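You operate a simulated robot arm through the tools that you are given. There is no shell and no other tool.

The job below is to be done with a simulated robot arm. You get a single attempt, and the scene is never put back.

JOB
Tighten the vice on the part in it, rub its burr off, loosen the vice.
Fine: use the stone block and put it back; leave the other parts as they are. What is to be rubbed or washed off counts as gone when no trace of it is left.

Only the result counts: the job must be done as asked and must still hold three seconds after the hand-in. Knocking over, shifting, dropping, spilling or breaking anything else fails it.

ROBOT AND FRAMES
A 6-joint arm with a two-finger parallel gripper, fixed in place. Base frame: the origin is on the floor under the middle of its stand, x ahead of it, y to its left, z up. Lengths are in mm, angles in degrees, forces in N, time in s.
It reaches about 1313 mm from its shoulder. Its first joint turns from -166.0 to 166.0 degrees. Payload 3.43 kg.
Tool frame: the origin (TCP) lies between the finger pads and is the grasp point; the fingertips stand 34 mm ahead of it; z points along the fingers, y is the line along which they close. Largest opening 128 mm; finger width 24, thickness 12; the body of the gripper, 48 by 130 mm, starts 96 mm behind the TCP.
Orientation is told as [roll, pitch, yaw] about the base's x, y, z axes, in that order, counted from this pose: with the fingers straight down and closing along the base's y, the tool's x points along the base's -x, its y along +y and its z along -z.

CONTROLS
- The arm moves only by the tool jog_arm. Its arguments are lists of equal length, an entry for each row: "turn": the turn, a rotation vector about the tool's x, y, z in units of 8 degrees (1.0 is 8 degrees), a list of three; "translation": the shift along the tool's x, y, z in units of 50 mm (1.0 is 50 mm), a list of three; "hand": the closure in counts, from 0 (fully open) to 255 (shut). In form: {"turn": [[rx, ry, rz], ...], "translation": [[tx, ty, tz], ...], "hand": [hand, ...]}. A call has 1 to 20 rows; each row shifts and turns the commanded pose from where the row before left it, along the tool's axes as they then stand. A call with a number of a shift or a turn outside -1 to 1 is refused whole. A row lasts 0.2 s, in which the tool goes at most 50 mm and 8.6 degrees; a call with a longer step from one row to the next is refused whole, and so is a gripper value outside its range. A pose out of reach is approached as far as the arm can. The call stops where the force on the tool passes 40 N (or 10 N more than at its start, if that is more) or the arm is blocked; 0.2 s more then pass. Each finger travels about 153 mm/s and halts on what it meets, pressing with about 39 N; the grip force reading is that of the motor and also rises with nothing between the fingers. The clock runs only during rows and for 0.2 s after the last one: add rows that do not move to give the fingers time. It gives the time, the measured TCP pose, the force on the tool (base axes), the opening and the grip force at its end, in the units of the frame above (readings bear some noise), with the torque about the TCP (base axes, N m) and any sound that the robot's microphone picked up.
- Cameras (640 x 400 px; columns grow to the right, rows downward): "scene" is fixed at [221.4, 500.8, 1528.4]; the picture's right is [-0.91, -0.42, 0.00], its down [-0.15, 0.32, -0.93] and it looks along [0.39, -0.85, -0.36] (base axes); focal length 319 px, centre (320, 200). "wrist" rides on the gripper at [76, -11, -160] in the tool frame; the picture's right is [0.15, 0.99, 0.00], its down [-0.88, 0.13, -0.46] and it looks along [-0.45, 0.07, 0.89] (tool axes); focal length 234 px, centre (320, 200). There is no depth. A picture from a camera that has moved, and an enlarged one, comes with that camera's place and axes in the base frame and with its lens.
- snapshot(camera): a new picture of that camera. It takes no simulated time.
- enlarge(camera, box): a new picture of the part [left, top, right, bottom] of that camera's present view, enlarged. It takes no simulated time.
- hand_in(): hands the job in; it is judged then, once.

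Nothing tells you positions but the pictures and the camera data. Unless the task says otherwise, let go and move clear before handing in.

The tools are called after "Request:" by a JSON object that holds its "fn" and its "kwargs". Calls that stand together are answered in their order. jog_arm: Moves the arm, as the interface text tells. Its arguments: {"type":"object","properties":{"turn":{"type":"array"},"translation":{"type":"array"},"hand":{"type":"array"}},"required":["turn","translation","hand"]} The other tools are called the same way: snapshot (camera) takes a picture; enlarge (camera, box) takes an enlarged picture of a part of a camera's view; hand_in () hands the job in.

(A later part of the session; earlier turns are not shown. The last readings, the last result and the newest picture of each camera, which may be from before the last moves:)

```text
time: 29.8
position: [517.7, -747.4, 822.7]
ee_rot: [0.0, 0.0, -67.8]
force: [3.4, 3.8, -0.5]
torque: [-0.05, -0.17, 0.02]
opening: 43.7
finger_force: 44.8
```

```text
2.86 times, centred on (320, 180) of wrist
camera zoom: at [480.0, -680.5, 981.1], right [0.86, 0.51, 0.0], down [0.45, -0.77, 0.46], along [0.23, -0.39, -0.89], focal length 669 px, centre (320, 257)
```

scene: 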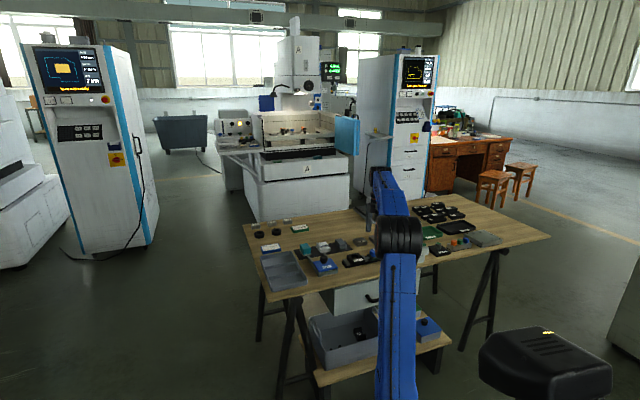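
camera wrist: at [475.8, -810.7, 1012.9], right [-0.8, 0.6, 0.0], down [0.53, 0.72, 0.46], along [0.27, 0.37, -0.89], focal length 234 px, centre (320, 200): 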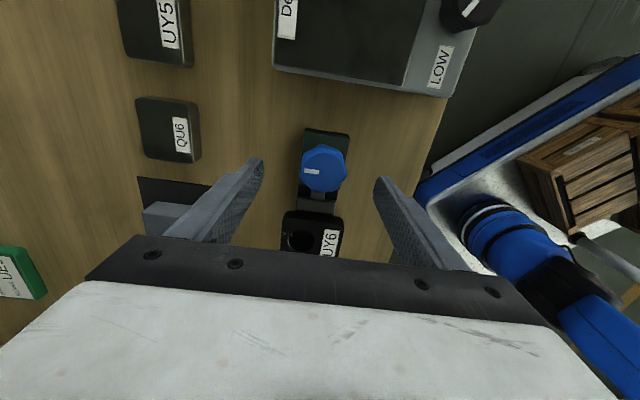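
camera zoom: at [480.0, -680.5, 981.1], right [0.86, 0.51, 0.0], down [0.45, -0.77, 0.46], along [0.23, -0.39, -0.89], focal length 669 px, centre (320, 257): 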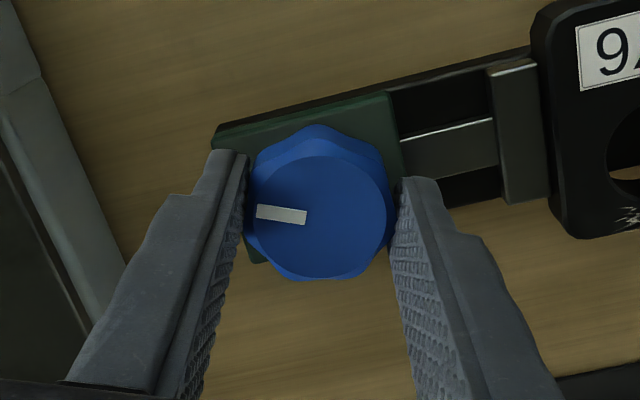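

Request:
{"fn": "jog_arm", "kwargs": {"turn": [[0, 0, 0.4], [0, 0, 0.4], [0, 0, 0]], "translation": [[0, 0, 0], [0, 0, 0], [0, 0, 0]], "hand": [255, 255, 255]}}

Request:
{"fn": "enlarge", "kwargs": {"camera": "wrist", "box": [240, 110, 400, 250]}}

Request:
{"fn": "enlarge", "kwargs": {"camera": "scene", "box": [330, 235, 390, 275]}}

```text
time: 30.6
position: [518.3, -746.5, 821.3]
ee_rot: [-0.1, 0.0, -74.3]
force: [9.6, -11.3, 0.8]
torque: [-1.1, -0.54, 0.04]
opening: 44.1
finger_force: 45.1
```

```text
2.86 times, centred on (320, 180) of wrist
camera zoom: at [487.7, -676.7, 981.2], right [0.91, 0.41, 0.0], down [0.36, -0.81, 0.45], along [0.19, -0.41, -0.89], focal length 669 px, centre (320, 257)
```

zoom: 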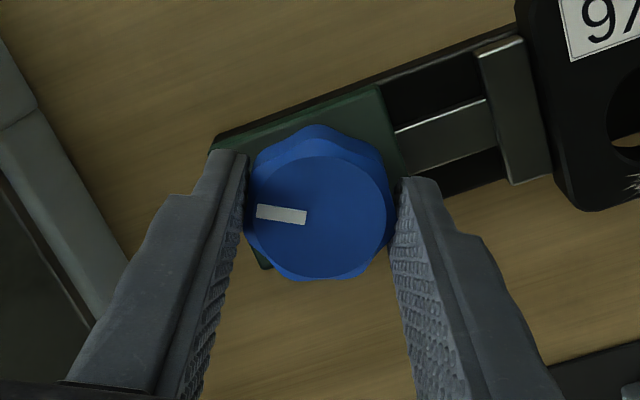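

```text
10.00 times, centred on (360, 255) of scene
camera zoom: at [221.4, 500.8, 1528.4], right [-0.91, -0.42, 0.0], down [-0.15, 0.32, -0.93], along [0.39, -0.85, -0.36], focal length 3186 px, centre (-80, -350)
```

zoom: 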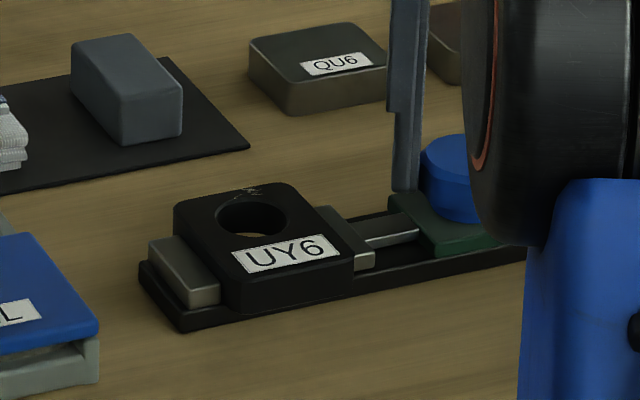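

The jaw and part have stopped moving while the knob still turns, so it is snug now. I'll tighten further until it resists.

Request:
{"fn": "jog_arm", "kwargs": {"turn": [[0, 0, 0], [0, 0, 0.4], [0, 0, 0.4], [0, 0, 0]], "translation": [[-0.01, 0, 0], [0, 0, 0], [0, 0, 0], [0, 0, 0]], "hand": [255, 255, 255, 255]}}

Request:
{"fn": "jog_arm", "kwargs": {"turn": [[0, 0, 0], [0, 0, 0.4], [0, 0, 0.4], [0, 0, 0]], "translation": [[0, 0, 0], [0, 0, 0], [0, 0, 0], [0, 0, 0]], "hand": [255, 255, 255, 255]}}

Request:
{"fn": "enlarge", "kwargs": {"camera": "wrist", "box": [240, 110, 400, 250]}}

Request:
{"fn": "enlarge", "kwargs": {"camera": "scene", "box": [330, 235, 390, 275]}}

```text
time: 31.6
position: [518.8, -746.4, 820.4]
ee_rot: [0.0, 0.2, -80.7]
force: [12.5, -11.1, 3.6]
torque: [-0.3, -0.38, 0.06]
opening: 43.8
finger_force: 45.2
```

```text
time: 32.6
position: [518.4, -746.0, 821.1]
ee_rot: [0.0, 0.1, -87.0]
force: [21.6, -18.9, 11.3]
torque: [-0.31, -0.73, 0.04]
opening: 43.9
finger_force: 44.9
```

```text
2.86 times, centred on (320, 180) of wrist
camera zoom: at [504.1, -671.5, 981.2], right [0.98, 0.2, 0.0], down [0.18, -0.87, 0.45], along [0.09, -0.44, -0.89], focal length 669 px, centre (320, 257)
```

zoom: 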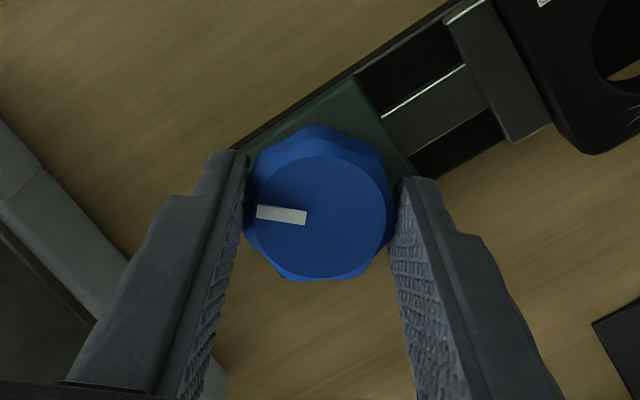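

```text
10.00 times, centred on (360, 255) of scene
camera zoom: at [221.4, 500.8, 1528.4], right [-0.91, -0.42, 0.0], down [-0.15, 0.32, -0.93], along [0.39, -0.85, -0.36], focal length 3186 px, centre (-80, -350)
```

zoom: 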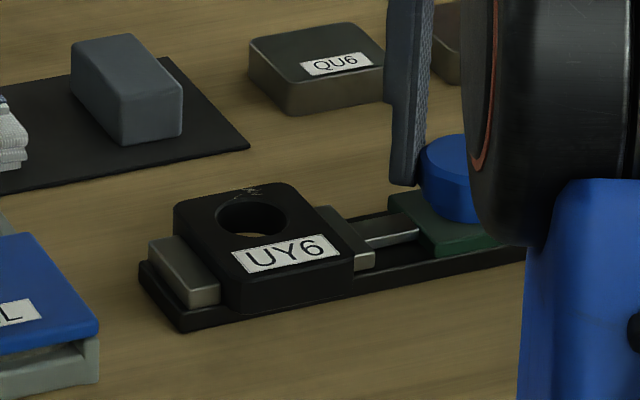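

Request:
{"fn": "jog_arm", "kwargs": {"turn": [[0, 0, 0], [0, 0, 0.4], [0, 0, 0.4], [0, 0, 0]], "translation": [[-0.025, 0.025, -0.01], [0, 0, 0], [0, 0, 0], [0, 0, 0]], "hand": [255, 255, 255, 255]}}

Request:
{"fn": "jog_arm", "kwargs": {"turn": [[0, 0, 0], [0, 0, 0.4], [0, 0, 0.4], [0, 0, 0]], "translation": [[0, 0, 0], [0, 0, 0], [0, 0, 0], [0, 0, 0]], "hand": [255, 255, 255, 255]}}

Request:
{"fn": "enlarge", "kwargs": {"camera": "wrist", "box": [240, 110, 400, 250]}}

```text
time: 33.6
position: [518.4, -746.1, 821.7]
ee_rot: [0.0, 0.3, -93.5]
force: [-3.5, 10.9, 4.1]
torque: [0.17, 0.21, 0.02]
opening: 43.8
finger_force: 45.4
```

```text
time: 34.6
position: [518.8, -746.8, 821.6]
ee_rot: [-0.1, 0.3, -100.0]
force: [-13.3, 27.0, -3.4]
torque: [1.43, 0.12, 0.03]
opening: 43.8
finger_force: 44.9
```

```text
2.86 times, centred on (320, 180) of wrist
camera zoom: at [521.6, -670.5, 981.4], right [1.0, -0.03, 0.0], down [-0.02, -0.89, 0.45], along [-0.01, -0.45, -0.89], focal length 669 px, centre (320, 257)
```

zoom: 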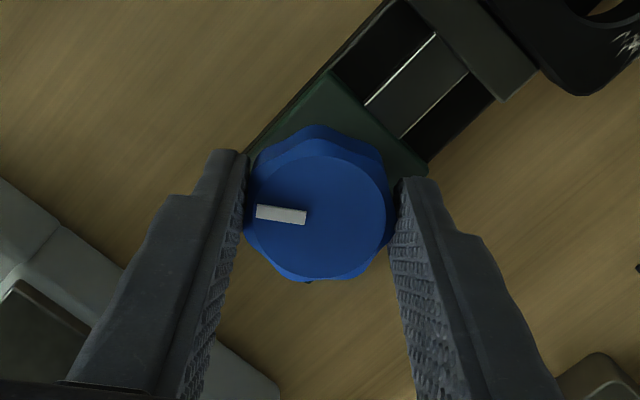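

Request:
{"fn": "jog_arm", "kwargs": {"turn": [[0, 0, 0], [0, 0, 0]], "translation": [[0.03, 0, 0], [0, 0, 0]], "hand": [255, 255]}}

Request:
{"fn": "enlarge", "kwargs": {"camera": "scene", "box": [330, 235, 390, 275]}}

```text
time: 35.2
position: [519.0, -746.3, 821.4]
ee_rot: [-0.2, 0.1, -99.9]
force: [-22.9, 12.6, -8.2]
torque: [0.02, 0.48, 0.0]
opening: 43.7
finger_force: 45.0
```

```text
10.00 times, centred on (360, 255) of scene
camera zoom: at [221.4, 500.8, 1528.4], right [-0.91, -0.42, 0.0], down [-0.15, 0.32, -0.93], along [0.39, -0.85, -0.36], focal length 3186 px, centre (-80, -350)
```

zoom: 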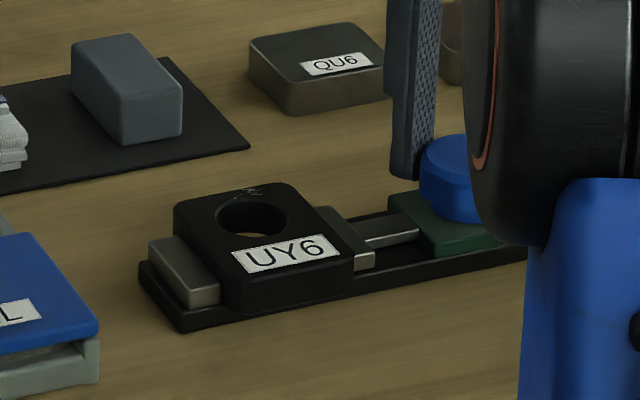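

Request:
{"fn": "jog_arm", "kwargs": {"turn": [[0, 0, 0], [0, 0, 0.4], [0, 0, 0.4], [0, 0, 0]], "translation": [[0.01, -0.03, 0.01], [0, 0, 0], [0, 0, 0], [0, 0, 0]], "hand": [255, 255, 255, 255]}}

Request:
{"fn": "jog_arm", "kwargs": {"turn": [[0, 0, 0], [0, 0, 0.4], [0, 0, 0.4], [0, 0, 0]], "translation": [[0, 0, 0], [0, 0, 0], [0, 0, 0], [0, 0, 0]], "hand": [255, 255, 255, 255]}}

Request:
{"fn": "enlarge", "kwargs": {"camera": "wrist", "box": [240, 110, 400, 250]}}

```text
time: 36.2
position: [519.1, -745.3, 821.9]
ee_rot: [0.0, 0.1, -106.2]
force: [3.8, -9.4, 6.3]
torque: [-0.58, -0.09, 0.6]
opening: 43.8
finger_force: 44.6
```

```text
time: 37.2
position: [518.6, -743.5, 820.6]
ee_rot: [0.1, 0.2, -112.6]
force: [27.8, -0.9, 15.2]
torque: [0.22, -0.95, 0.51]
opening: 43.3
finger_force: 45.3
```

```text
2.86 times, centred on (320, 180) of wrist
camera zoom: at [539.3, -669.8, 981.2], right [0.97, -0.24, 0.0], down [-0.22, -0.86, 0.45], along [-0.11, -0.44, -0.89], focal length 669 px, centre (320, 257)
```

zoom: 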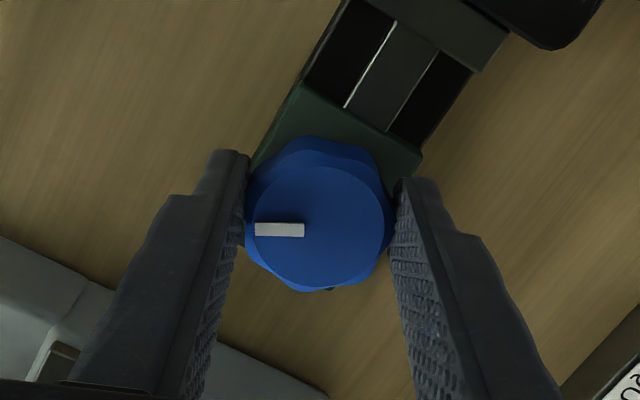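

The torque jumped to about 0.6 N·m and the knob began to slip in the grip, so the vice is at its stop and tight. I'll open slightly, rise clear and inspect the vice and the stone.

Request:
{"fn": "jog_arm", "kwargs": {"turn": [[0, 0, 0], [0, 0, 0], [0, 0, 0], [0, 0, 0], [0, 0, 0], [0, 0, 0]], "translation": [[0, 0, 0], [0, 0, 0], [0, 0, -0.5], [0, 0, -0.8], [0, 0, -0.8], [0, 0, 0]], "hand": [90, 90, 90, 90, 60, 60]}}

Request:
{"fn": "enlarge", "kwargs": {"camera": "scene", "box": [330, 235, 390, 275]}}

Request:
{"fn": "snapshot", "kwargs": {"camera": "wrist"}}

```text
time: 38.6
position: [517.8, -746.3, 928.5]
ee_rot: [-0.1, 0.3, -112.6]
force: [-0.5, 0.6, 1.0]
torque: [-0.02, -0.01, -0.01]
opening: 97.8
finger_force: 0.1
```

```text
10.00 times, centred on (360, 255) of scene
camera zoom: at [221.4, 500.8, 1528.4], right [-0.91, -0.42, 0.0], down [-0.15, 0.32, -0.93], along [0.39, -0.85, -0.36], focal length 3186 px, centre (-80, -350)
```

zoom: 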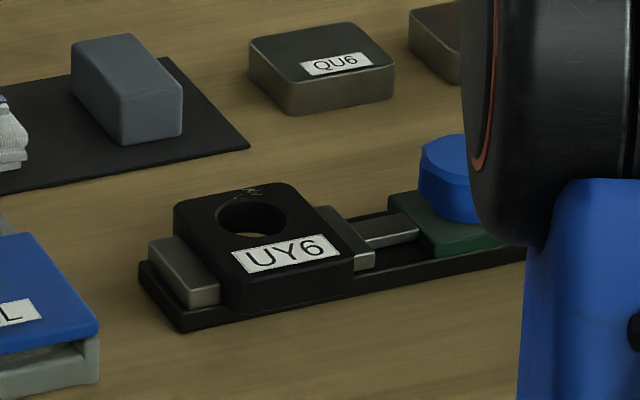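

```text
taken
camera wrist: at [538.2, -671.9, 1087.3], right [0.97, -0.25, 0.0], down [-0.22, -0.86, 0.45], along [-0.11, -0.44, -0.89], focal length 234 px, centre (320, 200)
```

wrist: 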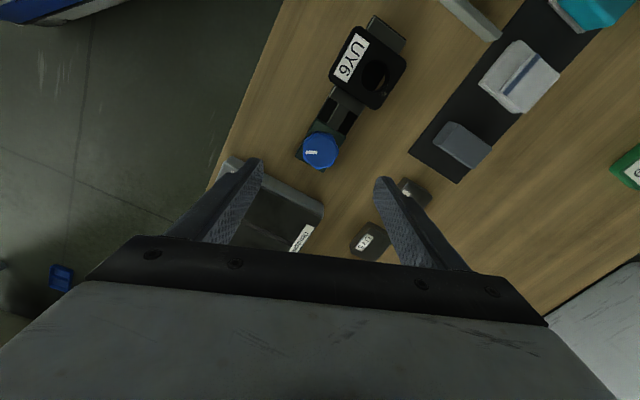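

The vice is tight with the part seated. Next I'll go above the stone with a yaw of about -45° so the fingers close across its width.

Request:
{"fn": "jog_arm", "kwargs": {"turn": [[0, 0, -0.939], [0, 0, -0.939], [0, 0, -0.939], [0, 0, -0.939], [0, 0, -0.939], [0, 0, -0.939], [0, 0, -0.939], [0, 0, -0.939], [0, 0, -0.939], [0, 0, 0], [0, 0, 0], [0, 0, 0], [0, 0, 0], [0, 0, 0]], "translation": [[0, 0, 0], [0, 0, 0], [0, 0, 0], [0, 0, 0], [0, 0, 0], [0, 0, 0], [0, 0, 0], [0, 0, 0], [0, 0, 0], [-0.795, 0.493, 0], [-0.795, 0.493, 0], [-0.795, 0.493, 0], [-0.795, 0.493, 0], [0, 0, 0]], "hand": [60, 60, 60, 60, 60, 30, 30, 0, 0, 0, 0, 0, 0, 0]}}

Request:
{"fn": "snapshot", "kwargs": {"camera": "wrist"}}

Request:
{"fn": "enlarge", "kwargs": {"camera": "scene", "box": [300, 220, 380, 270]}}

```text
time: 41.6
position: [700.3, -788.4, 926.1]
ee_rot: [0.1, 0.3, -45.0]
force: [0.2, 0.0, -0.1]
torque: [0.03, 0.0, 0.0]
opening: 127.9
finger_force: 0.1
```

```text
taken
camera wrist: at [640.4, -742.5, 1086.4], right [0.6, 0.8, 0.0], down [0.71, -0.53, 0.45], along [0.36, -0.27, -0.89], focal length 234 px, centre (320, 200)
```

wrist: 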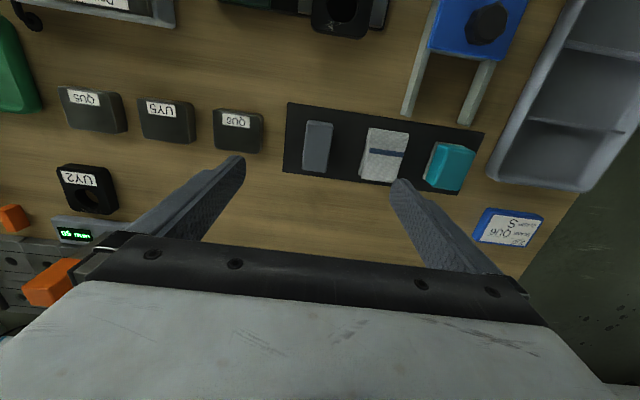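

```text
8.00 times, centred on (340, 245) of scene
camera zoom: at [221.4, 500.8, 1528.4], right [-0.91, -0.42, 0.0], down [-0.15, 0.32, -0.93], along [0.39, -0.85, -0.36], focal length 2549 px, centre (160, -160)
```

zoom: 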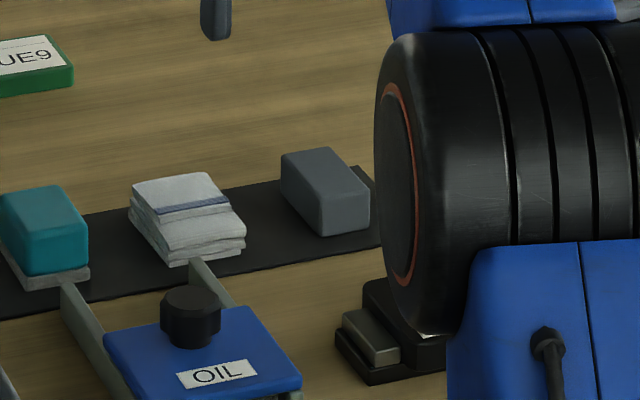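

Request:
{"fn": "enlarge", "kwargs": {"camera": "wrist", "box": [260, 90, 420, 200]}}

Request:
{"fn": "jog_arm", "kwargs": {"turn": [[0, 0, 0], [0, 0, 0]], "translation": [[0, 0.9, 0], [0, 0, 0]], "hand": [0, 0]}}

Request:
{"fn": "enlarge", "kwargs": {"camera": "wrist", "box": [200, 90, 360, 200]}}

```text
3.64 times, centred on (340, 145) of wrist
camera zoom: at [640.4, -742.5, 1086.4], right [0.6, 0.8, 0.0], down [0.71, -0.53, 0.45], along [0.36, -0.27, -0.89], focal length 852 px, centre (247, 400)
```

zoom: 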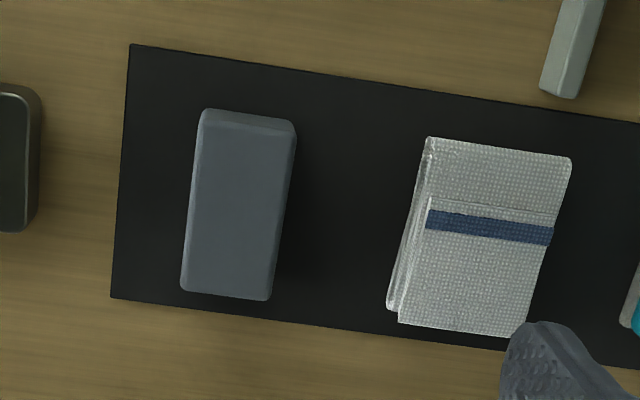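

```text
time: 42.2
position: [732.3, -756.7, 926.2]
ee_rot: [0.1, 0.2, -45.2]
force: [-0.4, -0.5, -0.1]
torque: [0.0, -0.01, 0.03]
opening: 128.0
finger_force: 0.1
```

```text
3.64 times, centred on (280, 145) of wrist
camera zoom: at [671.9, -712.2, 1085.7], right [0.6, 0.8, 0.0], down [0.71, -0.53, 0.45], along [0.36, -0.27, -0.89], focal length 852 px, centre (466, 400)
```

zoom: 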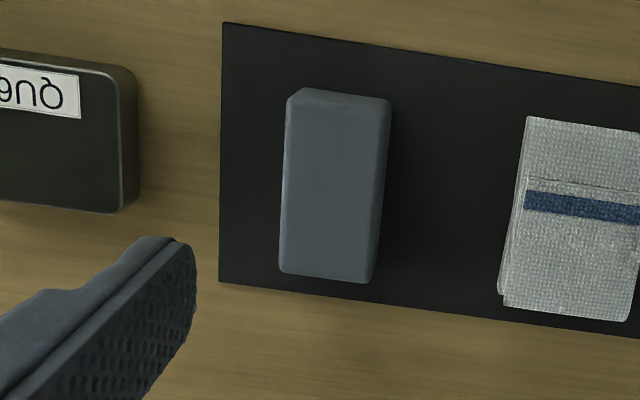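

The stone is about 60 x 31 x 26 mm and aligned with the tool axes, with its top near z=783 and the mat at z of about 757. I'll line up over it with a moderate opening and descend partway.

Request:
{"fn": "jog_arm", "kwargs": {"turn": [[0, 0, 0], [0, 0, 0], [0, 0, 0], [0, 0, 0]], "translation": [[-0.1, -0.96, 0], [0, 0, 0.76], [0, 0, 0.76], [0, 0, 0]], "hand": [60, 111, 111, 111]}}

Request:
{"fn": "enlarge", "kwargs": {"camera": "wrist", "box": [240, 110, 400, 250]}}

```text
time: 43.2
position: [699.7, -793.0, 849.6]
ee_rot: [0.1, 0.2, -45.1]
force: [0.1, 0.2, -0.2]
torque: [0.01, 0.01, 0.03]
opening: 72.5
finger_force: 0.0
```

```text
2.86 times, centred on (320, 180) of wrist
camera zoom: at [639.7, -748.1, 1009.4], right [0.6, 0.8, 0.0], down [0.71, -0.53, 0.45], along [0.36, -0.27, -0.89], focal length 669 px, centre (320, 257)
```

zoom: 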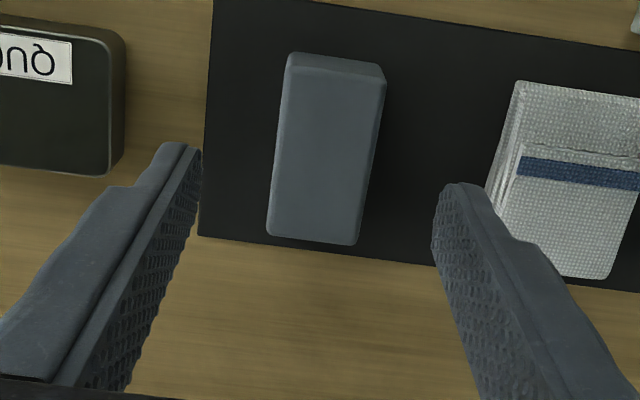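

The stone is well between the fingers. I'll make a small correction, descend to grip its upper 16 mm, and close.

Request:
{"fn": "jog_arm", "kwargs": {"turn": [[0, 0, 0], [0, 0, 0], [0, 0, 0], [0, 0, 0]], "translation": [[-0.034, 0.03, 0], [0, 0, 0.5], [0, 0, 0.45], [0, 0, 0]], "hand": [111, 111, 111, 111]}}

Request:
{"fn": "enlarge", "kwargs": {"camera": "wrist", "box": [240, 110, 400, 250]}}

Request:
{"fn": "enlarge", "kwargs": {"camera": "scene", "box": [310, 220, 370, 260]}}

```text
time: 44.2
position: [703.1, -794.7, 803.1]
ee_rot: [0.1, 0.1, -45.0]
force: [0.3, 0.1, 0.3]
torque: [-0.04, 0.03, -0.02]
opening: 72.2
finger_force: 0.0
```

```text
2.86 times, centred on (320, 180) of wrist
camera zoom: at [642.2, -749.2, 962.2], right [0.6, 0.8, 0.0], down [0.71, -0.53, 0.45], along [0.36, -0.27, -0.89], focal length 669 px, centre (320, 257)
```

zoom: 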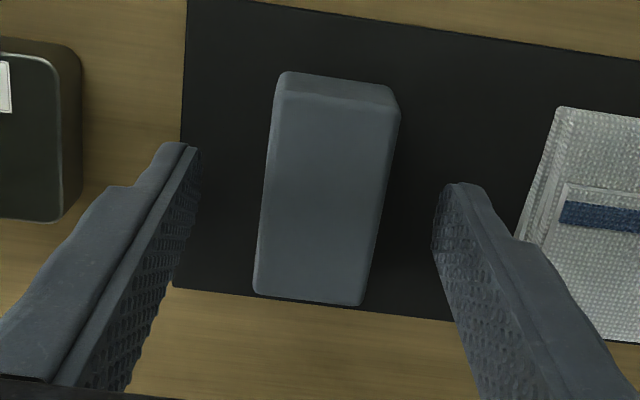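

```text
10.00 times, centred on (340, 240) of scene
camera zoom: at [221.4, 500.8, 1528.4], right [-0.91, -0.42, 0.0], down [-0.15, 0.32, -0.93], along [0.39, -0.85, -0.36], focal length 3186 px, centre (120, -200)
```

zoom: 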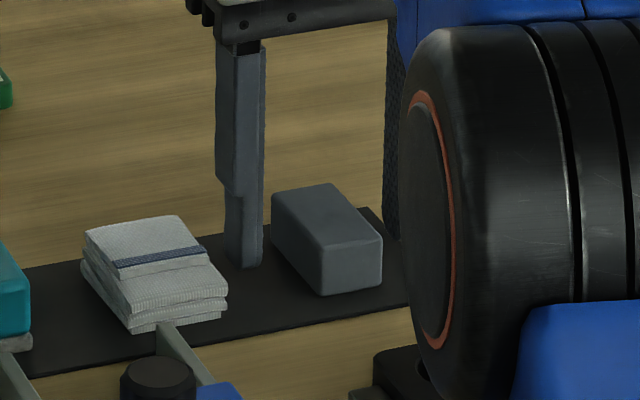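

Request:
{"fn": "jog_arm", "kwargs": {"turn": [[0, 0, 0], [0, 0, 0], [0, 0, 0], [0, 0, 0]], "translation": [[0, 0, 0], [0, 0, 0], [0, 0, 0], [0, 0, 0]], "hand": [150, 255, 255, 255]}}

Request:
{"fn": "enlarge", "kwargs": {"camera": "wrist", "box": [240, 110, 400, 250]}}

```text
time: 45.2
position: [702.1, -795.0, 802.3]
ee_rot: [0.0, 0.2, -45.0]
force: [-0.3, -0.4, -0.3]
torque: [-0.05, -0.01, 0.04]
opening: 33.6
finger_force: 39.0
```

```text
2.86 times, centred on (320, 180) of wrist
camera zoom: at [642.3, -749.2, 962.3], right [0.6, 0.8, 0.0], down [0.71, -0.53, 0.45], along [0.36, -0.27, -0.89], focal length 669 px, centre (320, 257)
```

zoom: 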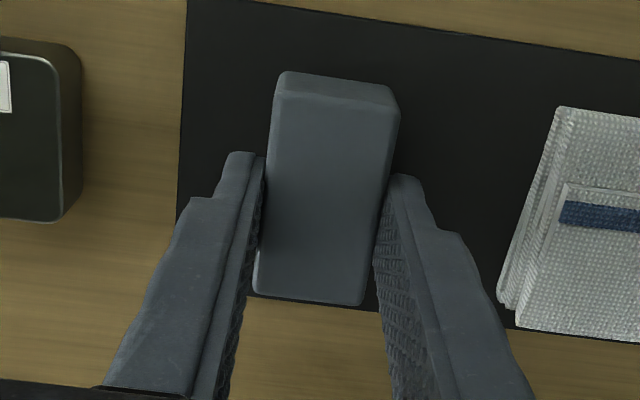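

The stone is gripped with a 33.6 mm opening. I'll lift it and move to a spot where the wrist camera can see the part.

Request:
{"fn": "jog_arm", "kwargs": {"turn": [[0, 0, 0], [0, 0, 0], [0, 0, 0], [0, 0, 0], [0, 0, 0], [0, 0, 0], [0, 0, 0], [0, 0, 0]], "translation": [[0, 0, -0.2], [0, 0, -0.5], [0, 0, -0.6], [0, 0, -0.6], [0, 0, -0.6], [0.884, 0.035, 0], [0.884, 0.035, 0], [0, 0, 0]], "hand": [255, 255, 255, 255, 255, 255, 255, 255]}}

Request:
{"fn": "snapshot", "kwargs": {"camera": "wrist"}}

Request:
{"fn": "enlarge", "kwargs": {"camera": "wrist", "box": [240, 50, 400, 160]}}

```text
time: 47.0
position: [641.5, -728.4, 930.1]
ee_rot: [0.1, 0.2, -45.1]
force: [-0.4, 0.2, -1.9]
torque: [0.01, -0.01, 0.01]
opening: 33.2
finger_force: 39.0
```

```text
taken
camera wrist: at [580.3, -682.7, 1089.0], right [0.6, 0.8, 0.0], down [0.71, -0.53, 0.45], along [0.36, -0.27, -0.89], focal length 234 px, centre (320, 200)
```

wrist: 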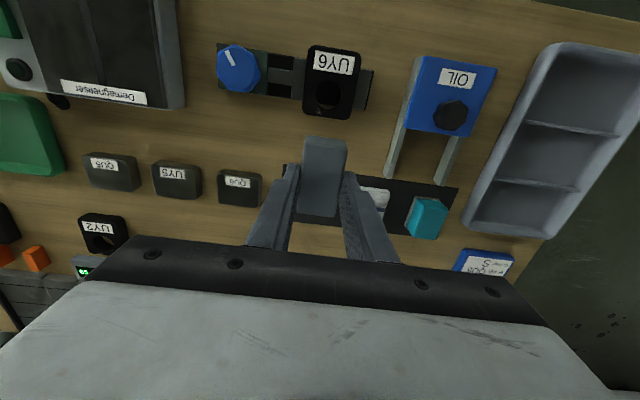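

```text
3.64 times, centred on (320, 105) of wrist
camera zoom: at [580.3, -682.7, 1089.0], right [0.6, 0.8, 0.0], down [0.71, -0.53, 0.45], along [0.36, -0.27, -0.89], focal length 852 px, centre (320, 546)
```

zoom: 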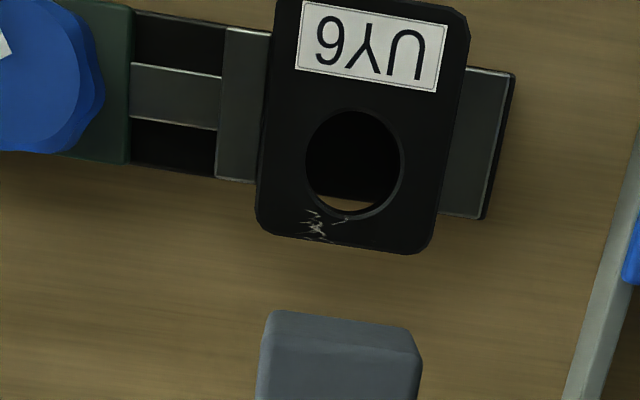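

The part lies in the tool frame at about X 37–107 and Y -27 to 30. The burr is at X 36–46, Y -12 to 4, and the label starts at X=84. I'll bring the stone over the burr side, clear of the label, and descend partway.

Request:
{"fn": "jog_arm", "kwargs": {"turn": [[0, 0, 0], [0, 0, 0], [0, 0, 0], [0, 0, 0]], "translation": [[0.96, -0.08, 0], [0, 0, 0.8], [0, 0, 0.7], [0, 0, 0]], "hand": [255, 255, 255, 255]}}

Request:
{"fn": "snapshot", "kwargs": {"camera": "wrist"}}

Request:
{"fn": "enlarge", "kwargs": {"camera": "scene", "box": [320, 225, 380, 265]}}

```text
time: 48.0
position: [603.9, -698.3, 852.9]
ee_rot: [0.0, 0.2, -45.0]
force: [-0.5, -0.4, -2.4]
torque: [-0.01, -0.03, 0.0]
opening: 33.4
finger_force: 39.1
```

```text
taken
camera wrist: at [543.9, -652.5, 1013.2], right [0.6, 0.8, 0.0], down [0.71, -0.53, 0.45], along [0.37, -0.27, -0.89], focal length 234 px, centre (320, 200)
```

wrist: 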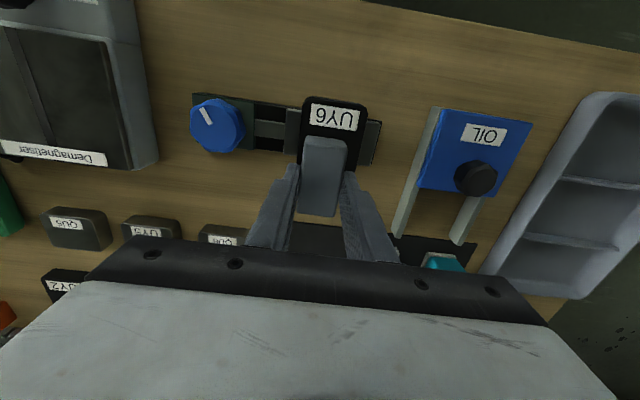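

```text
10.00 times, centred on (350, 245) of scene
camera zoom: at [221.4, 500.8, 1528.4], right [-0.91, -0.42, 0.0], down [-0.15, 0.32, -0.93], along [0.39, -0.85, -0.36], focal length 3186 px, centre (20, -250)
```

zoom: 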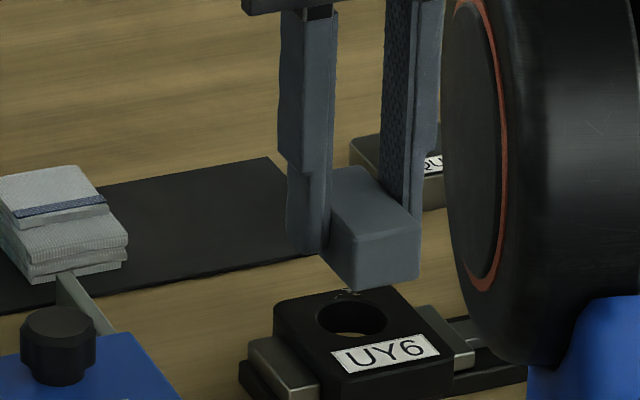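

The stone is above the burr end of the part. I'll descend gently until it touches.

Request:
{"fn": "jog_arm", "kwargs": {"turn": [[0, 0, 0], [0, 0, 0], [0, 0, 0], [0, 0, 0]], "translation": [[0, 0, 0.16], [0, 0, 0.04], [0, 0, 0.04], [0, 0, 0]], "hand": [255, 255, 255, 255]}}

Request:
{"fn": "enlarge", "kwargs": {"camera": "scene", "box": [320, 225, 380, 265]}}

```text
time: 49.0
position: [606.1, -697.3, 842.2]
ee_rot: [0.1, 0.3, -45.0]
force: [-0.4, -0.2, -1.7]
torque: [0.0, 0.02, 0.01]
opening: 33.1
finger_force: 38.3
```

```text
10.00 times, centred on (350, 245) of scene
camera zoom: at [221.4, 500.8, 1528.4], right [-0.91, -0.42, 0.0], down [-0.15, 0.32, -0.93], along [0.39, -0.85, -0.36], focal length 3186 px, centre (20, -250)
```

zoom: 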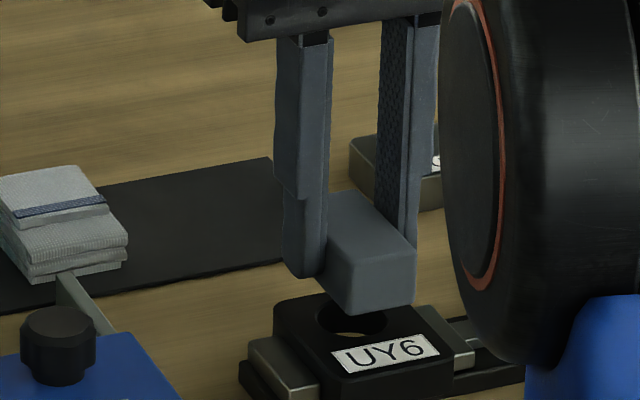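

Request:
{"fn": "jog_arm", "kwargs": {"turn": [[0, 0, 0], [0, 0, 0], [0, 0, 0], [0, 0, 0]], "translation": [[0, 0, 0.03], [0, 0, 0.03], [0, 0, 0.02], [0, 0, 0]], "hand": [255, 255, 255, 255]}}

Request:
{"fn": "jog_arm", "kwargs": {"turn": [[0, 0, 0], [0, 0, 0], [0, 0, 0], [0, 0, 0]], "translation": [[0, 0, 0.02], [0, 0, 0.02], [0, 0, 0.02], [0, 0, 0]], "hand": [255, 255, 255, 255]}}

```text
time: 50.0
position: [607.6, -698.1, 838.7]
ee_rot: [0.1, 0.2, -45.0]
force: [0.1, 0.1, -1.5]
torque: [-0.01, 0.0, 0.01]
opening: 33.3
finger_force: 39.0
```

```text
time: 51.0
position: [607.6, -697.9, 833.6]
ee_rot: [0.1, 0.2, -44.9]
force: [0.2, 0.2, -2.1]
torque: [0.0, 0.02, -0.02]
opening: 33.4
finger_force: 38.4
```

Request:
{"fn": "jog_arm", "kwargs": {"turn": [[0, 0, 0], [0, 0, 0], [0, 0, 0]], "translation": [[0, 0, 0.02], [0, 0, 0.02], [0, 0, 0]], "hand": [255, 255, 255]}}

Request:
{"fn": "enlarge", "kwargs": {"camera": "scene", "box": [320, 225, 380, 265]}}

```text
time: 51.8
position: [606.4, -698.8, 831.8]
ee_rot: [0.1, 0.2, -45.1]
force: [0.2, 0.3, -1.8]
torque: [0.02, -0.02, 0.04]
opening: 33.2
finger_force: 39.1
```

```text
10.00 times, centred on (350, 245) of scene
camera zoom: at [221.4, 500.8, 1528.4], right [-0.91, -0.42, 0.0], down [-0.15, 0.32, -0.93], along [0.39, -0.85, -0.36], focal length 3186 px, centre (20, -250)
```

zoom: 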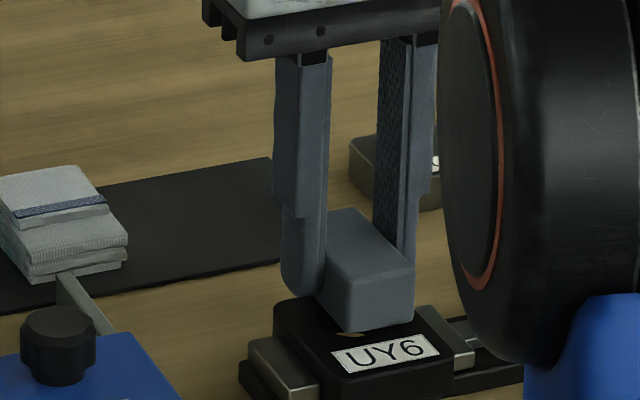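

Request:
{"fn": "jog_arm", "kwargs": {"turn": [[0, 0, 0], [0, 0, 0], [0, 0, 0]], "translation": [[0, 0, 0.02], [0, 0, 0.01], [0, 0, 0]], "hand": [255, 255, 255]}}

Request:
{"fn": "jog_arm", "kwargs": {"turn": [[0, 0, 0], [0, 0, 0], [0, 0, 0]], "translation": [[0, 0, 0.01], [0, 0, 0.01], [0, 0, 0]], "hand": [255, 255, 255]}}

```text
time: 52.6
position: [606.8, -698.6, 830.7]
ee_rot: [0.2, 0.2, -45.0]
force: [0.7, -0.3, -2.3]
torque: [0.02, 0.01, 0.01]
opening: 33.3
finger_force: 39.0
```

```text
time: 53.4
position: [606.6, -698.4, 829.5]
ee_rot: [0.1, 0.3, -45.0]
force: [1.3, 0.0, -0.1]
torque: [-0.02, 0.05, -0.01]
opening: 33.2
finger_force: 38.8
```

Contact is starting. I'll press a little further.

Request:
{"fn": "jog_arm", "kwargs": {"turn": [[0, 0, 0], [0, 0, 0], [0, 0, 0]], "translation": [[0, 0, 0.01], [0, 0, 0.01], [0, 0, 0]], "hand": [255, 255, 255]}}

```text
time: 54.2
position: [607.0, -699.4, 828.9]
ee_rot: [0.2, 0.1, -45.0]
force: [-1.4, -4.1, 12.4]
torque: [0.11, 0.41, 0.09]
opening: 33.2
finger_force: 38.7
```

The stone presses with about 12 N. I'll start with a short trial stroke along the tool's y.

Request:
{"fn": "jog_arm", "kwargs": {"turn": [[0, 0, 0], [0, 0, 0], [0, 0, 0], [0, 0, 0], [0, 0, 0]], "translation": [[0, 0.08, 0], [0, 0.08, 0], [0, -0.08, 0], [0, -0.08, 0], [0, 0, 0]], "hand": [255, 255, 255, 255, 255]}}

Request:
{"fn": "enlarge", "kwargs": {"camera": "scene", "box": [320, 225, 380, 265]}}

```text
time: 55.4
position: [607.7, -698.5, 828.3]
ee_rot: [0.0, 0.1, -45.0]
force: [4.2, 4.4, 12.5]
torque: [0.13, -0.09, 0.0]
opening: 33.4
finger_force: 38.8
```

```text
10.00 times, centred on (350, 245) of scene
camera zoom: at [221.4, 500.8, 1528.4], right [-0.91, -0.42, 0.0], down [-0.15, 0.32, -0.93], along [0.39, -0.85, -0.36], focal length 3186 px, centre (20, -250)
```

zoom: 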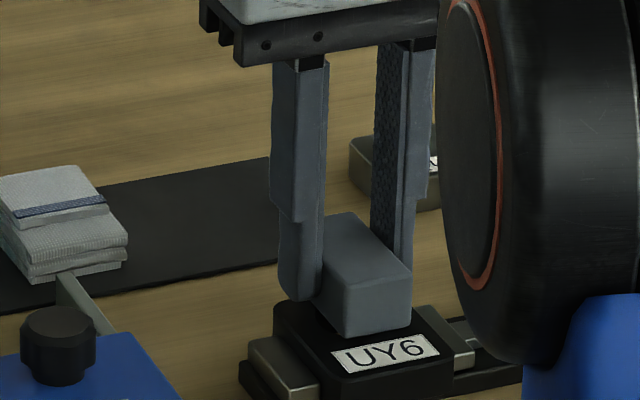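

Sliding works. I'll do more strokes of ±10 mm across the burr.

Request:
{"fn": "jog_arm", "kwargs": {"turn": [[0, 0, 0], [0, 0, 0], [0, 0, 0], [0, 0, 0], [0, 0, 0], [0, 0, 0], [0, 0, 0], [0, 0, 0], [0, 0, 0], [0, 0, 0], [0, 0, 0], [0, 0, 0], [0, 0, 0], [0, 0, 0], [0, 0, 0], [0, 0, 0], [0, 0, 0], [0, 0, 0], [0, 0, 0], [0, 0, 0]], "translation": [[0, 0.1, 0], [0, 0.1, 0], [0, -0.1, 0], [0, -0.1, 0], [0, -0.1, 0], [0, -0.1, 0], [0, 0.1, 0], [0, 0.1, 0], [0, 0.1, 0], [0, 0.1, 0], [0, -0.1, 0], [0, -0.1, 0], [0, -0.1, 0], [0, -0.1, 0], [0, 0.1, 0], [0, 0.1, 0], [0, 0.1, 0], [0, 0.1, 0], [0, -0.1, 0], [0, -0.1, 0]], "hand": [255, 255, 255, 255, 255, 255, 255, 255, 255, 255, 255, 255, 255, 255, 255, 255, 255, 255, 255, 255]}}

```text
time: 59.6
position: [608.4, -695.2, 829.6]
ee_rot: [0.2, 0.1, -45.0]
force: [6.6, 7.2, 23.0]
torque: [0.3, -0.03, 0.01]
opening: 33.4
finger_force: 38.5
```

Request:
{"fn": "jog_arm", "kwargs": {"turn": [[0, 0, 0], [0, 0, 0], [0, 0, 0], [0, 0, 0], [0, 0, 0], [0, 0, 0], [0, 0, 0], [0, 0, 0], [0, 0, 0], [0, 0, 0], [0, 0, 0], [0, 0, 0], [0, 0, 0], [0, 0, 0], [0, 0, 0], [0, 0, 0], [0, 0, 0], [0, 0, 0], [0, 0, 0], [0, 0, 0]], "translation": [[-0.1, 0, -0.004], [-0.1, 0, 0], [0.1, 0, 0], [0.1, 0, 0], [-0.1, 0, 0], [-0.1, 0, 0], [0.1, 0, 0], [0.1, 0, 0], [-0.1, 0, 0], [-0.1, 0, 0], [0.1, 0, 0], [0.1, 0, 0], [0, 0.1, 0], [0, 0.1, 0], [0, -0.1, 0], [0, -0.1, 0], [0, -0.1, 0], [0, -0.1, 0], [0, 0.1, 0], [0, 0.1, 0]], "hand": [255, 255, 255, 255, 255, 255, 255, 255, 255, 255, 255, 255, 255, 255, 255, 255, 255, 255, 255, 255]}}

Request:
{"fn": "enlarge", "kwargs": {"camera": "scene", "box": [320, 225, 380, 265]}}

```text
time: 63.8
position: [605.7, -697.9, 829.3]
ee_rot: [0.1, 0.2, -45.1]
force: [-3.3, -2.5, 4.7]
torque: [-0.09, 0.08, -0.01]
opening: 33.2
finger_force: 38.9
```

```text
10.00 times, centred on (350, 245) of scene
camera zoom: at [221.4, 500.8, 1528.4], right [-0.91, -0.42, 0.0], down [-0.15, 0.32, -0.93], along [0.39, -0.85, -0.36], focal length 3186 px, centre (20, -250)
```

zoom: 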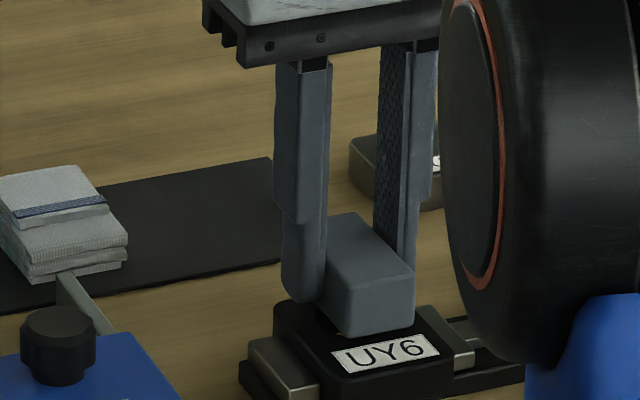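

I'll lift off and check what is left of the burr.

Request:
{"fn": "jog_arm", "kwargs": {"turn": [[0, 0, 0], [0, 0, 0], [0, 0, 0], [0, 0, 0], [0, 0, 0]], "translation": [[0, 0, -0.3], [0, 0, -0.8], [0, 0, -0.7], [-0.96, 0, 0], [0, 0, 0]], "hand": [255, 255, 255, 255, 255]}}

Request:
{"fn": "enlarge", "kwargs": {"camera": "wrist", "box": [280, 50, 380, 130]}}

Request:
{"fn": "enlarge", "kwargs": {"camera": "scene", "box": [330, 235, 390, 275]}}

```text
time: 65.0
position: [641.5, -734.8, 918.2]
ee_rot: [0.1, 0.2, -45.0]
force: [-0.6, 0.9, -1.9]
torque: [0.0, 0.01, 0.0]
opening: 33.2
finger_force: 38.3
```

```text
5.00 times, centred on (330, 90) of wrist
camera zoom: at [581.5, -688.9, 1077.6], right [0.6, 0.8, 0.0], down [0.71, -0.53, 0.45], along [0.36, -0.27, -0.89], focal length 1171 px, centre (270, 750)
```

zoom: 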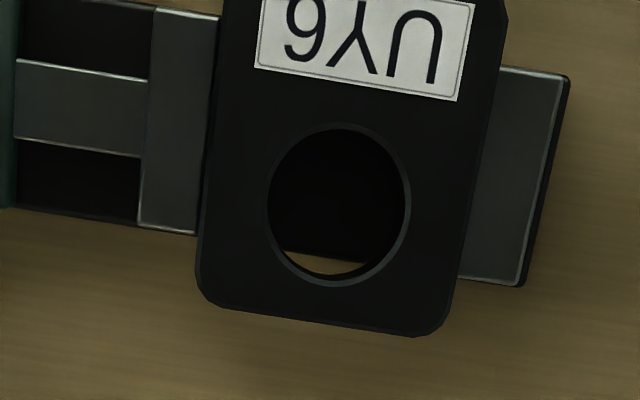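

```text
10.00 times, centred on (360, 255) of scene
camera zoom: at [221.4, 500.8, 1528.4], right [-0.91, -0.42, 0.0], down [-0.15, 0.32, -0.93], along [0.39, -0.85, -0.36], focal length 3186 px, centre (-80, -350)
```

zoom: 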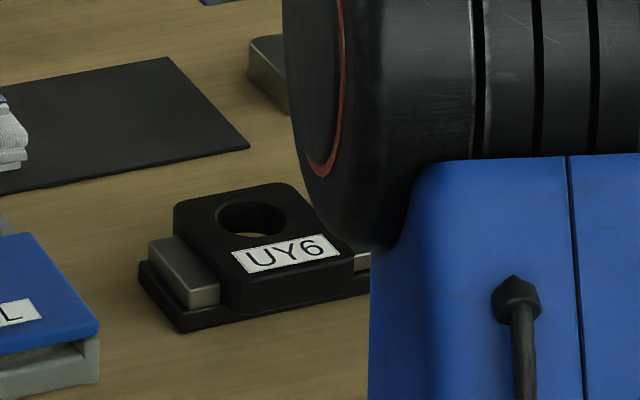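

The burr looks gone. I'll zoom in hard on the spot for any faint trace.

Request:
{"fn": "enlarge", "kwargs": {"camera": "wrist", "box": [305, 95, 355, 122]}}

Request:
{"fn": "enlarge", "kwargs": {"camera": "scene", "box": [344, 250, 366, 266]}}

```text
12.80 times, centred on (330, 108) of wrist
camera zoom: at [581.5, -688.9, 1077.6], right [0.6, 0.8, 0.0], down [0.71, -0.53, 0.45], along [0.36, -0.27, -0.89], focal length 2997 px, centre (192, 1371)
```

zoom: 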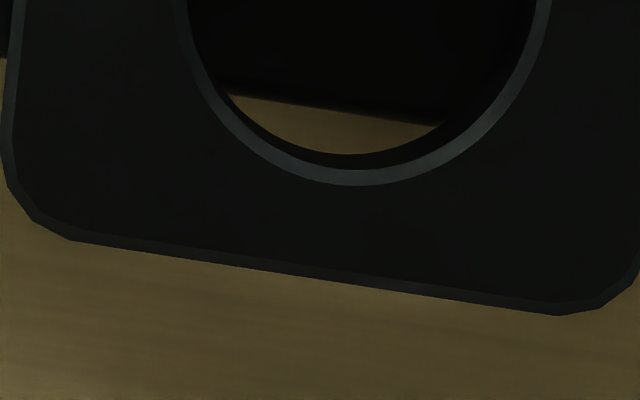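

```text
16.00 times, centred on (355, 258) of scene
camera zoom: at [221.4, 500.8, 1528.4], right [-0.91, -0.42, 0.0], down [-0.15, 0.32, -0.93], along [0.39, -0.85, -0.36], focal length 5098 px, centre (-240, -728)
```

zoom: 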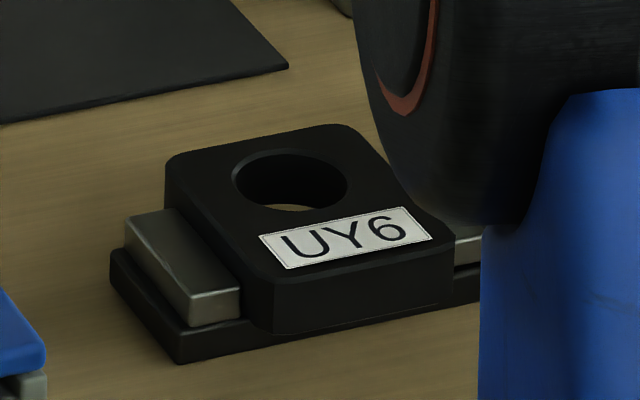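

No trace is visible even at 12.8x. I'll still make one more rubbing pass at the same spot for certainty.

Request:
{"fn": "jog_arm", "kwargs": {"turn": [[0, 0, 0], [0, 0, 0], [0, 0, 0], [0, 0, 0], [0, 0, 0], [0, 0, 0]], "translation": [[0.96, 0, 0], [0, 0, 0.8], [0, 0, 0.7], [0, 0, 0.2], [0, 0, 0.04], [0, 0, 0]], "hand": [255, 255, 255, 255, 255, 255]}}

Request:
{"fn": "jog_arm", "kwargs": {"turn": [[0, 0, 0], [0, 0, 0], [0, 0, 0]], "translation": [[0, 0, 0.015], [0, 0, 0.015], [0, 0, 0]], "hand": [255, 255, 255]}}

```text
time: 66.4
position: [608.9, -698.9, 832.0]
ee_rot: [0.2, 0.3, -45.0]
force: [-0.7, 0.0, -2.3]
torque: [-0.01, 0.0, 0.05]
opening: 33.3
finger_force: 38.9
```

```text
time: 67.2
position: [606.3, -698.6, 830.9]
ee_rot: [0.1, 0.2, -45.0]
force: [0.4, -0.4, -1.1]
torque: [0.0, 0.03, 0.0]
opening: 33.5
finger_force: 38.6
```

Request:
{"fn": "jog_arm", "kwargs": {"turn": [[0, 0, 0], [0, 0, 0], [0, 0, 0]], "translation": [[0, 0, 0.01], [0, 0, 0.01], [0, 0, 0]], "hand": [255, 255, 255]}}

Request:
{"fn": "jog_arm", "kwargs": {"turn": [[0, 0, 0], [0, 0, 0], [0, 0, 0]], "translation": [[0, 0, 0.01], [0, 0, 0], [0, 0, 0]], "hand": [255, 255, 255]}}

```text
time: 68.0
position: [607.0, -697.3, 829.7]
ee_rot: [0.1, 0.2, -44.9]
force: [0.2, -0.2, -1.8]
torque: [0.0, 0.0, -0.02]
opening: 33.3
finger_force: 38.5
```

```text
time: 68.8
position: [606.3, -698.3, 829.2]
ee_rot: [0.2, 0.0, -44.9]
force: [0.9, 1.0, 4.6]
torque: [-0.1, -0.01, -0.02]
opening: 33.2
finger_force: 38.9
```

Request:
{"fn": "jog_arm", "kwargs": {"turn": [[0, 0, 0], [0, 0, 0], [0, 0, 0], [0, 0, 0], [0, 0, 0], [0, 0, 0], [0, 0, 0], [0, 0, 0], [0, 0, 0], [0, 0, 0], [0, 0, 0], [0, 0, 0], [0, 0, 0], [0, 0, 0], [0, 0, 0], [0, 0, 0], [0, 0, 0], [0, 0, 0], [0, 0, 0], [0, 0, 0]], "translation": [[0, 0.1, 0.006], [0, 0.1, 0], [-0.05, -0.1, 0], [-0.05, -0.1, 0], [0, -0.1, 0], [0, -0.1, 0], [0, 0.1, 0], [0, 0.1, 0], [-0.05, 0.1, 0], [-0.05, 0.1, 0], [0, -0.1, 0], [0, -0.1, 0], [0, -0.1, 0], [0, -0.1, 0], [0.05, 0.1, 0], [0.05, 0.1, 0], [0.05, 0.1, 0], [0.05, 0.1, 0], [0, -0.1, 0], [0, -0.1, 0]], "hand": [255, 255, 255, 255, 255, 255, 255, 255, 255, 255, 255, 255, 255, 255, 255, 255, 255, 255, 255, 255]}}

Request:
{"fn": "jog_arm", "kwargs": {"turn": [[0, 0, 0], [0, 0, 0], [0, 0, 0], [0, 0, 0], [0, 0, 0]], "translation": [[0, 0, -0.3], [0, 0, -0.8], [0, 0, -0.7], [-0.96, 0, 0], [0, 0, 0]], "hand": [255, 255, 255, 255, 255]}}

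Request:
{"fn": "enlarge", "kwargs": {"camera": "wrist", "box": [290, 60, 370, 125]}}

Request:
{"fn": "snapshot", "kwargs": {"camera": "wrist"}}

```text
time: 73.0
position: [607.4, -697.9, 828.9]
ee_rot: [0.1, 0.2, -45.0]
force: [0.6, 0.4, 2.0]
torque: [-0.02, 0.0, 0.03]
opening: 33.4
finger_force: 39.5
```

```text
time: 74.2
position: [640.7, -732.5, 918.6]
ee_rot: [0.2, 0.1, -45.1]
force: [0.9, 0.4, -2.2]
torque: [0.01, -0.01, -0.01]
opening: 33.2
finger_force: 38.8
```

```text
6.15 times, centred on (330, 92) of wrist
camera zoom: at [579.5, -687.7, 1079.0], right [0.6, 0.8, 0.0], down [0.71, -0.53, 0.45], along [0.36, -0.27, -0.89], focal length 1441 px, centre (258, 862)
```

zoom: 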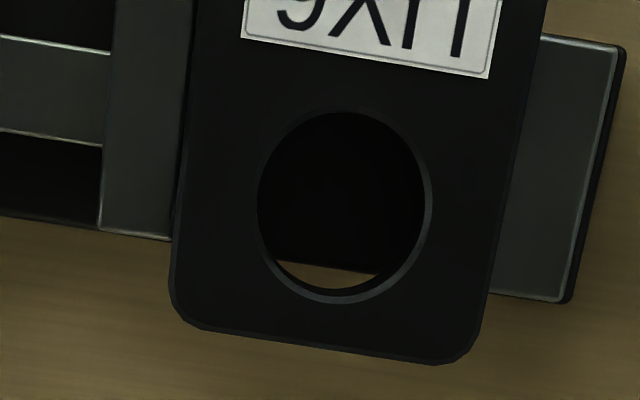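

```text
taken
camera wrist: at [579.5, -687.7, 1079.0], right [0.6, 0.8, 0.0], down [0.71, -0.53, 0.45], along [0.36, -0.27, -0.89], focal length 234 px, centre (320, 200)
```

wrist: 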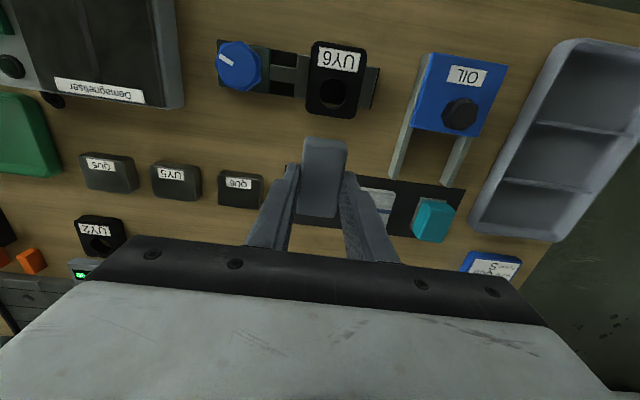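

The burr is completely gone. Now I'll carry the stone back above its place on the mat.

Request:
{"fn": "jog_arm", "kwargs": {"turn": [[0, 0, 0], [0, 0, 0], [0, 0, 0], [0, 0, 0], [0, 0, 0], [0, 0, 0], [0, 0, 0]], "translation": [[-0.884, 0.005, 0], [-0.884, 0.005, 0], [0, 0, 0.7], [0, 0, 0.7], [0, 0, 0.5], [0, 0, 0.2], [0, 0, 0]], "hand": [255, 255, 255, 255, 255, 255, 255]}}

Request:
{"fn": "enlarge", "kwargs": {"camera": "wrist", "box": [240, 110, 400, 250]}}

Request:
{"fn": "enlarge", "kwargs": {"camera": "scene", "box": [310, 220, 370, 260]}}

```text
time: 75.8
position: [703.6, -794.5, 811.5]
ee_rot: [0.1, 0.2, -45.1]
force: [-0.6, -0.1, -2.0]
torque: [0.01, 0.0, 0.0]
opening: 33.5
finger_force: 39.0
```

```text
2.86 times, centred on (320, 180) of wrist
camera zoom: at [643.4, -748.7, 971.8], right [0.6, 0.8, 0.0], down [0.71, -0.53, 0.45], along [0.37, -0.27, -0.89], focal length 669 px, centre (320, 257)
```

zoom: 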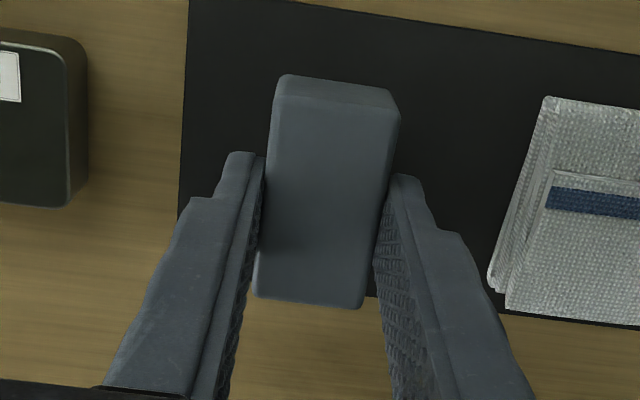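

```text
10.00 times, centred on (340, 240) of scene
camera zoom: at [221.4, 500.8, 1528.4], right [-0.91, -0.42, 0.0], down [-0.15, 0.32, -0.93], along [0.39, -0.85, -0.36], focal length 3186 px, centre (120, -200)
```

zoom: 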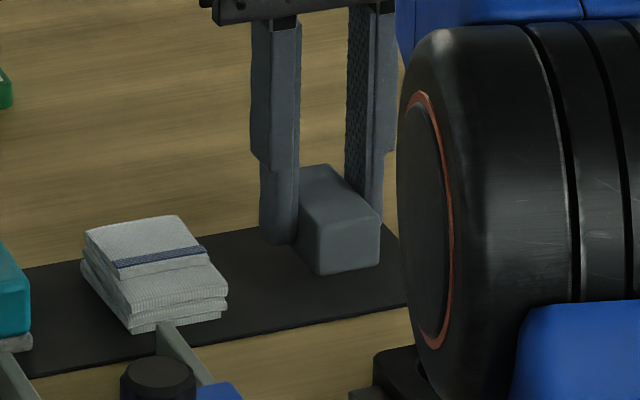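

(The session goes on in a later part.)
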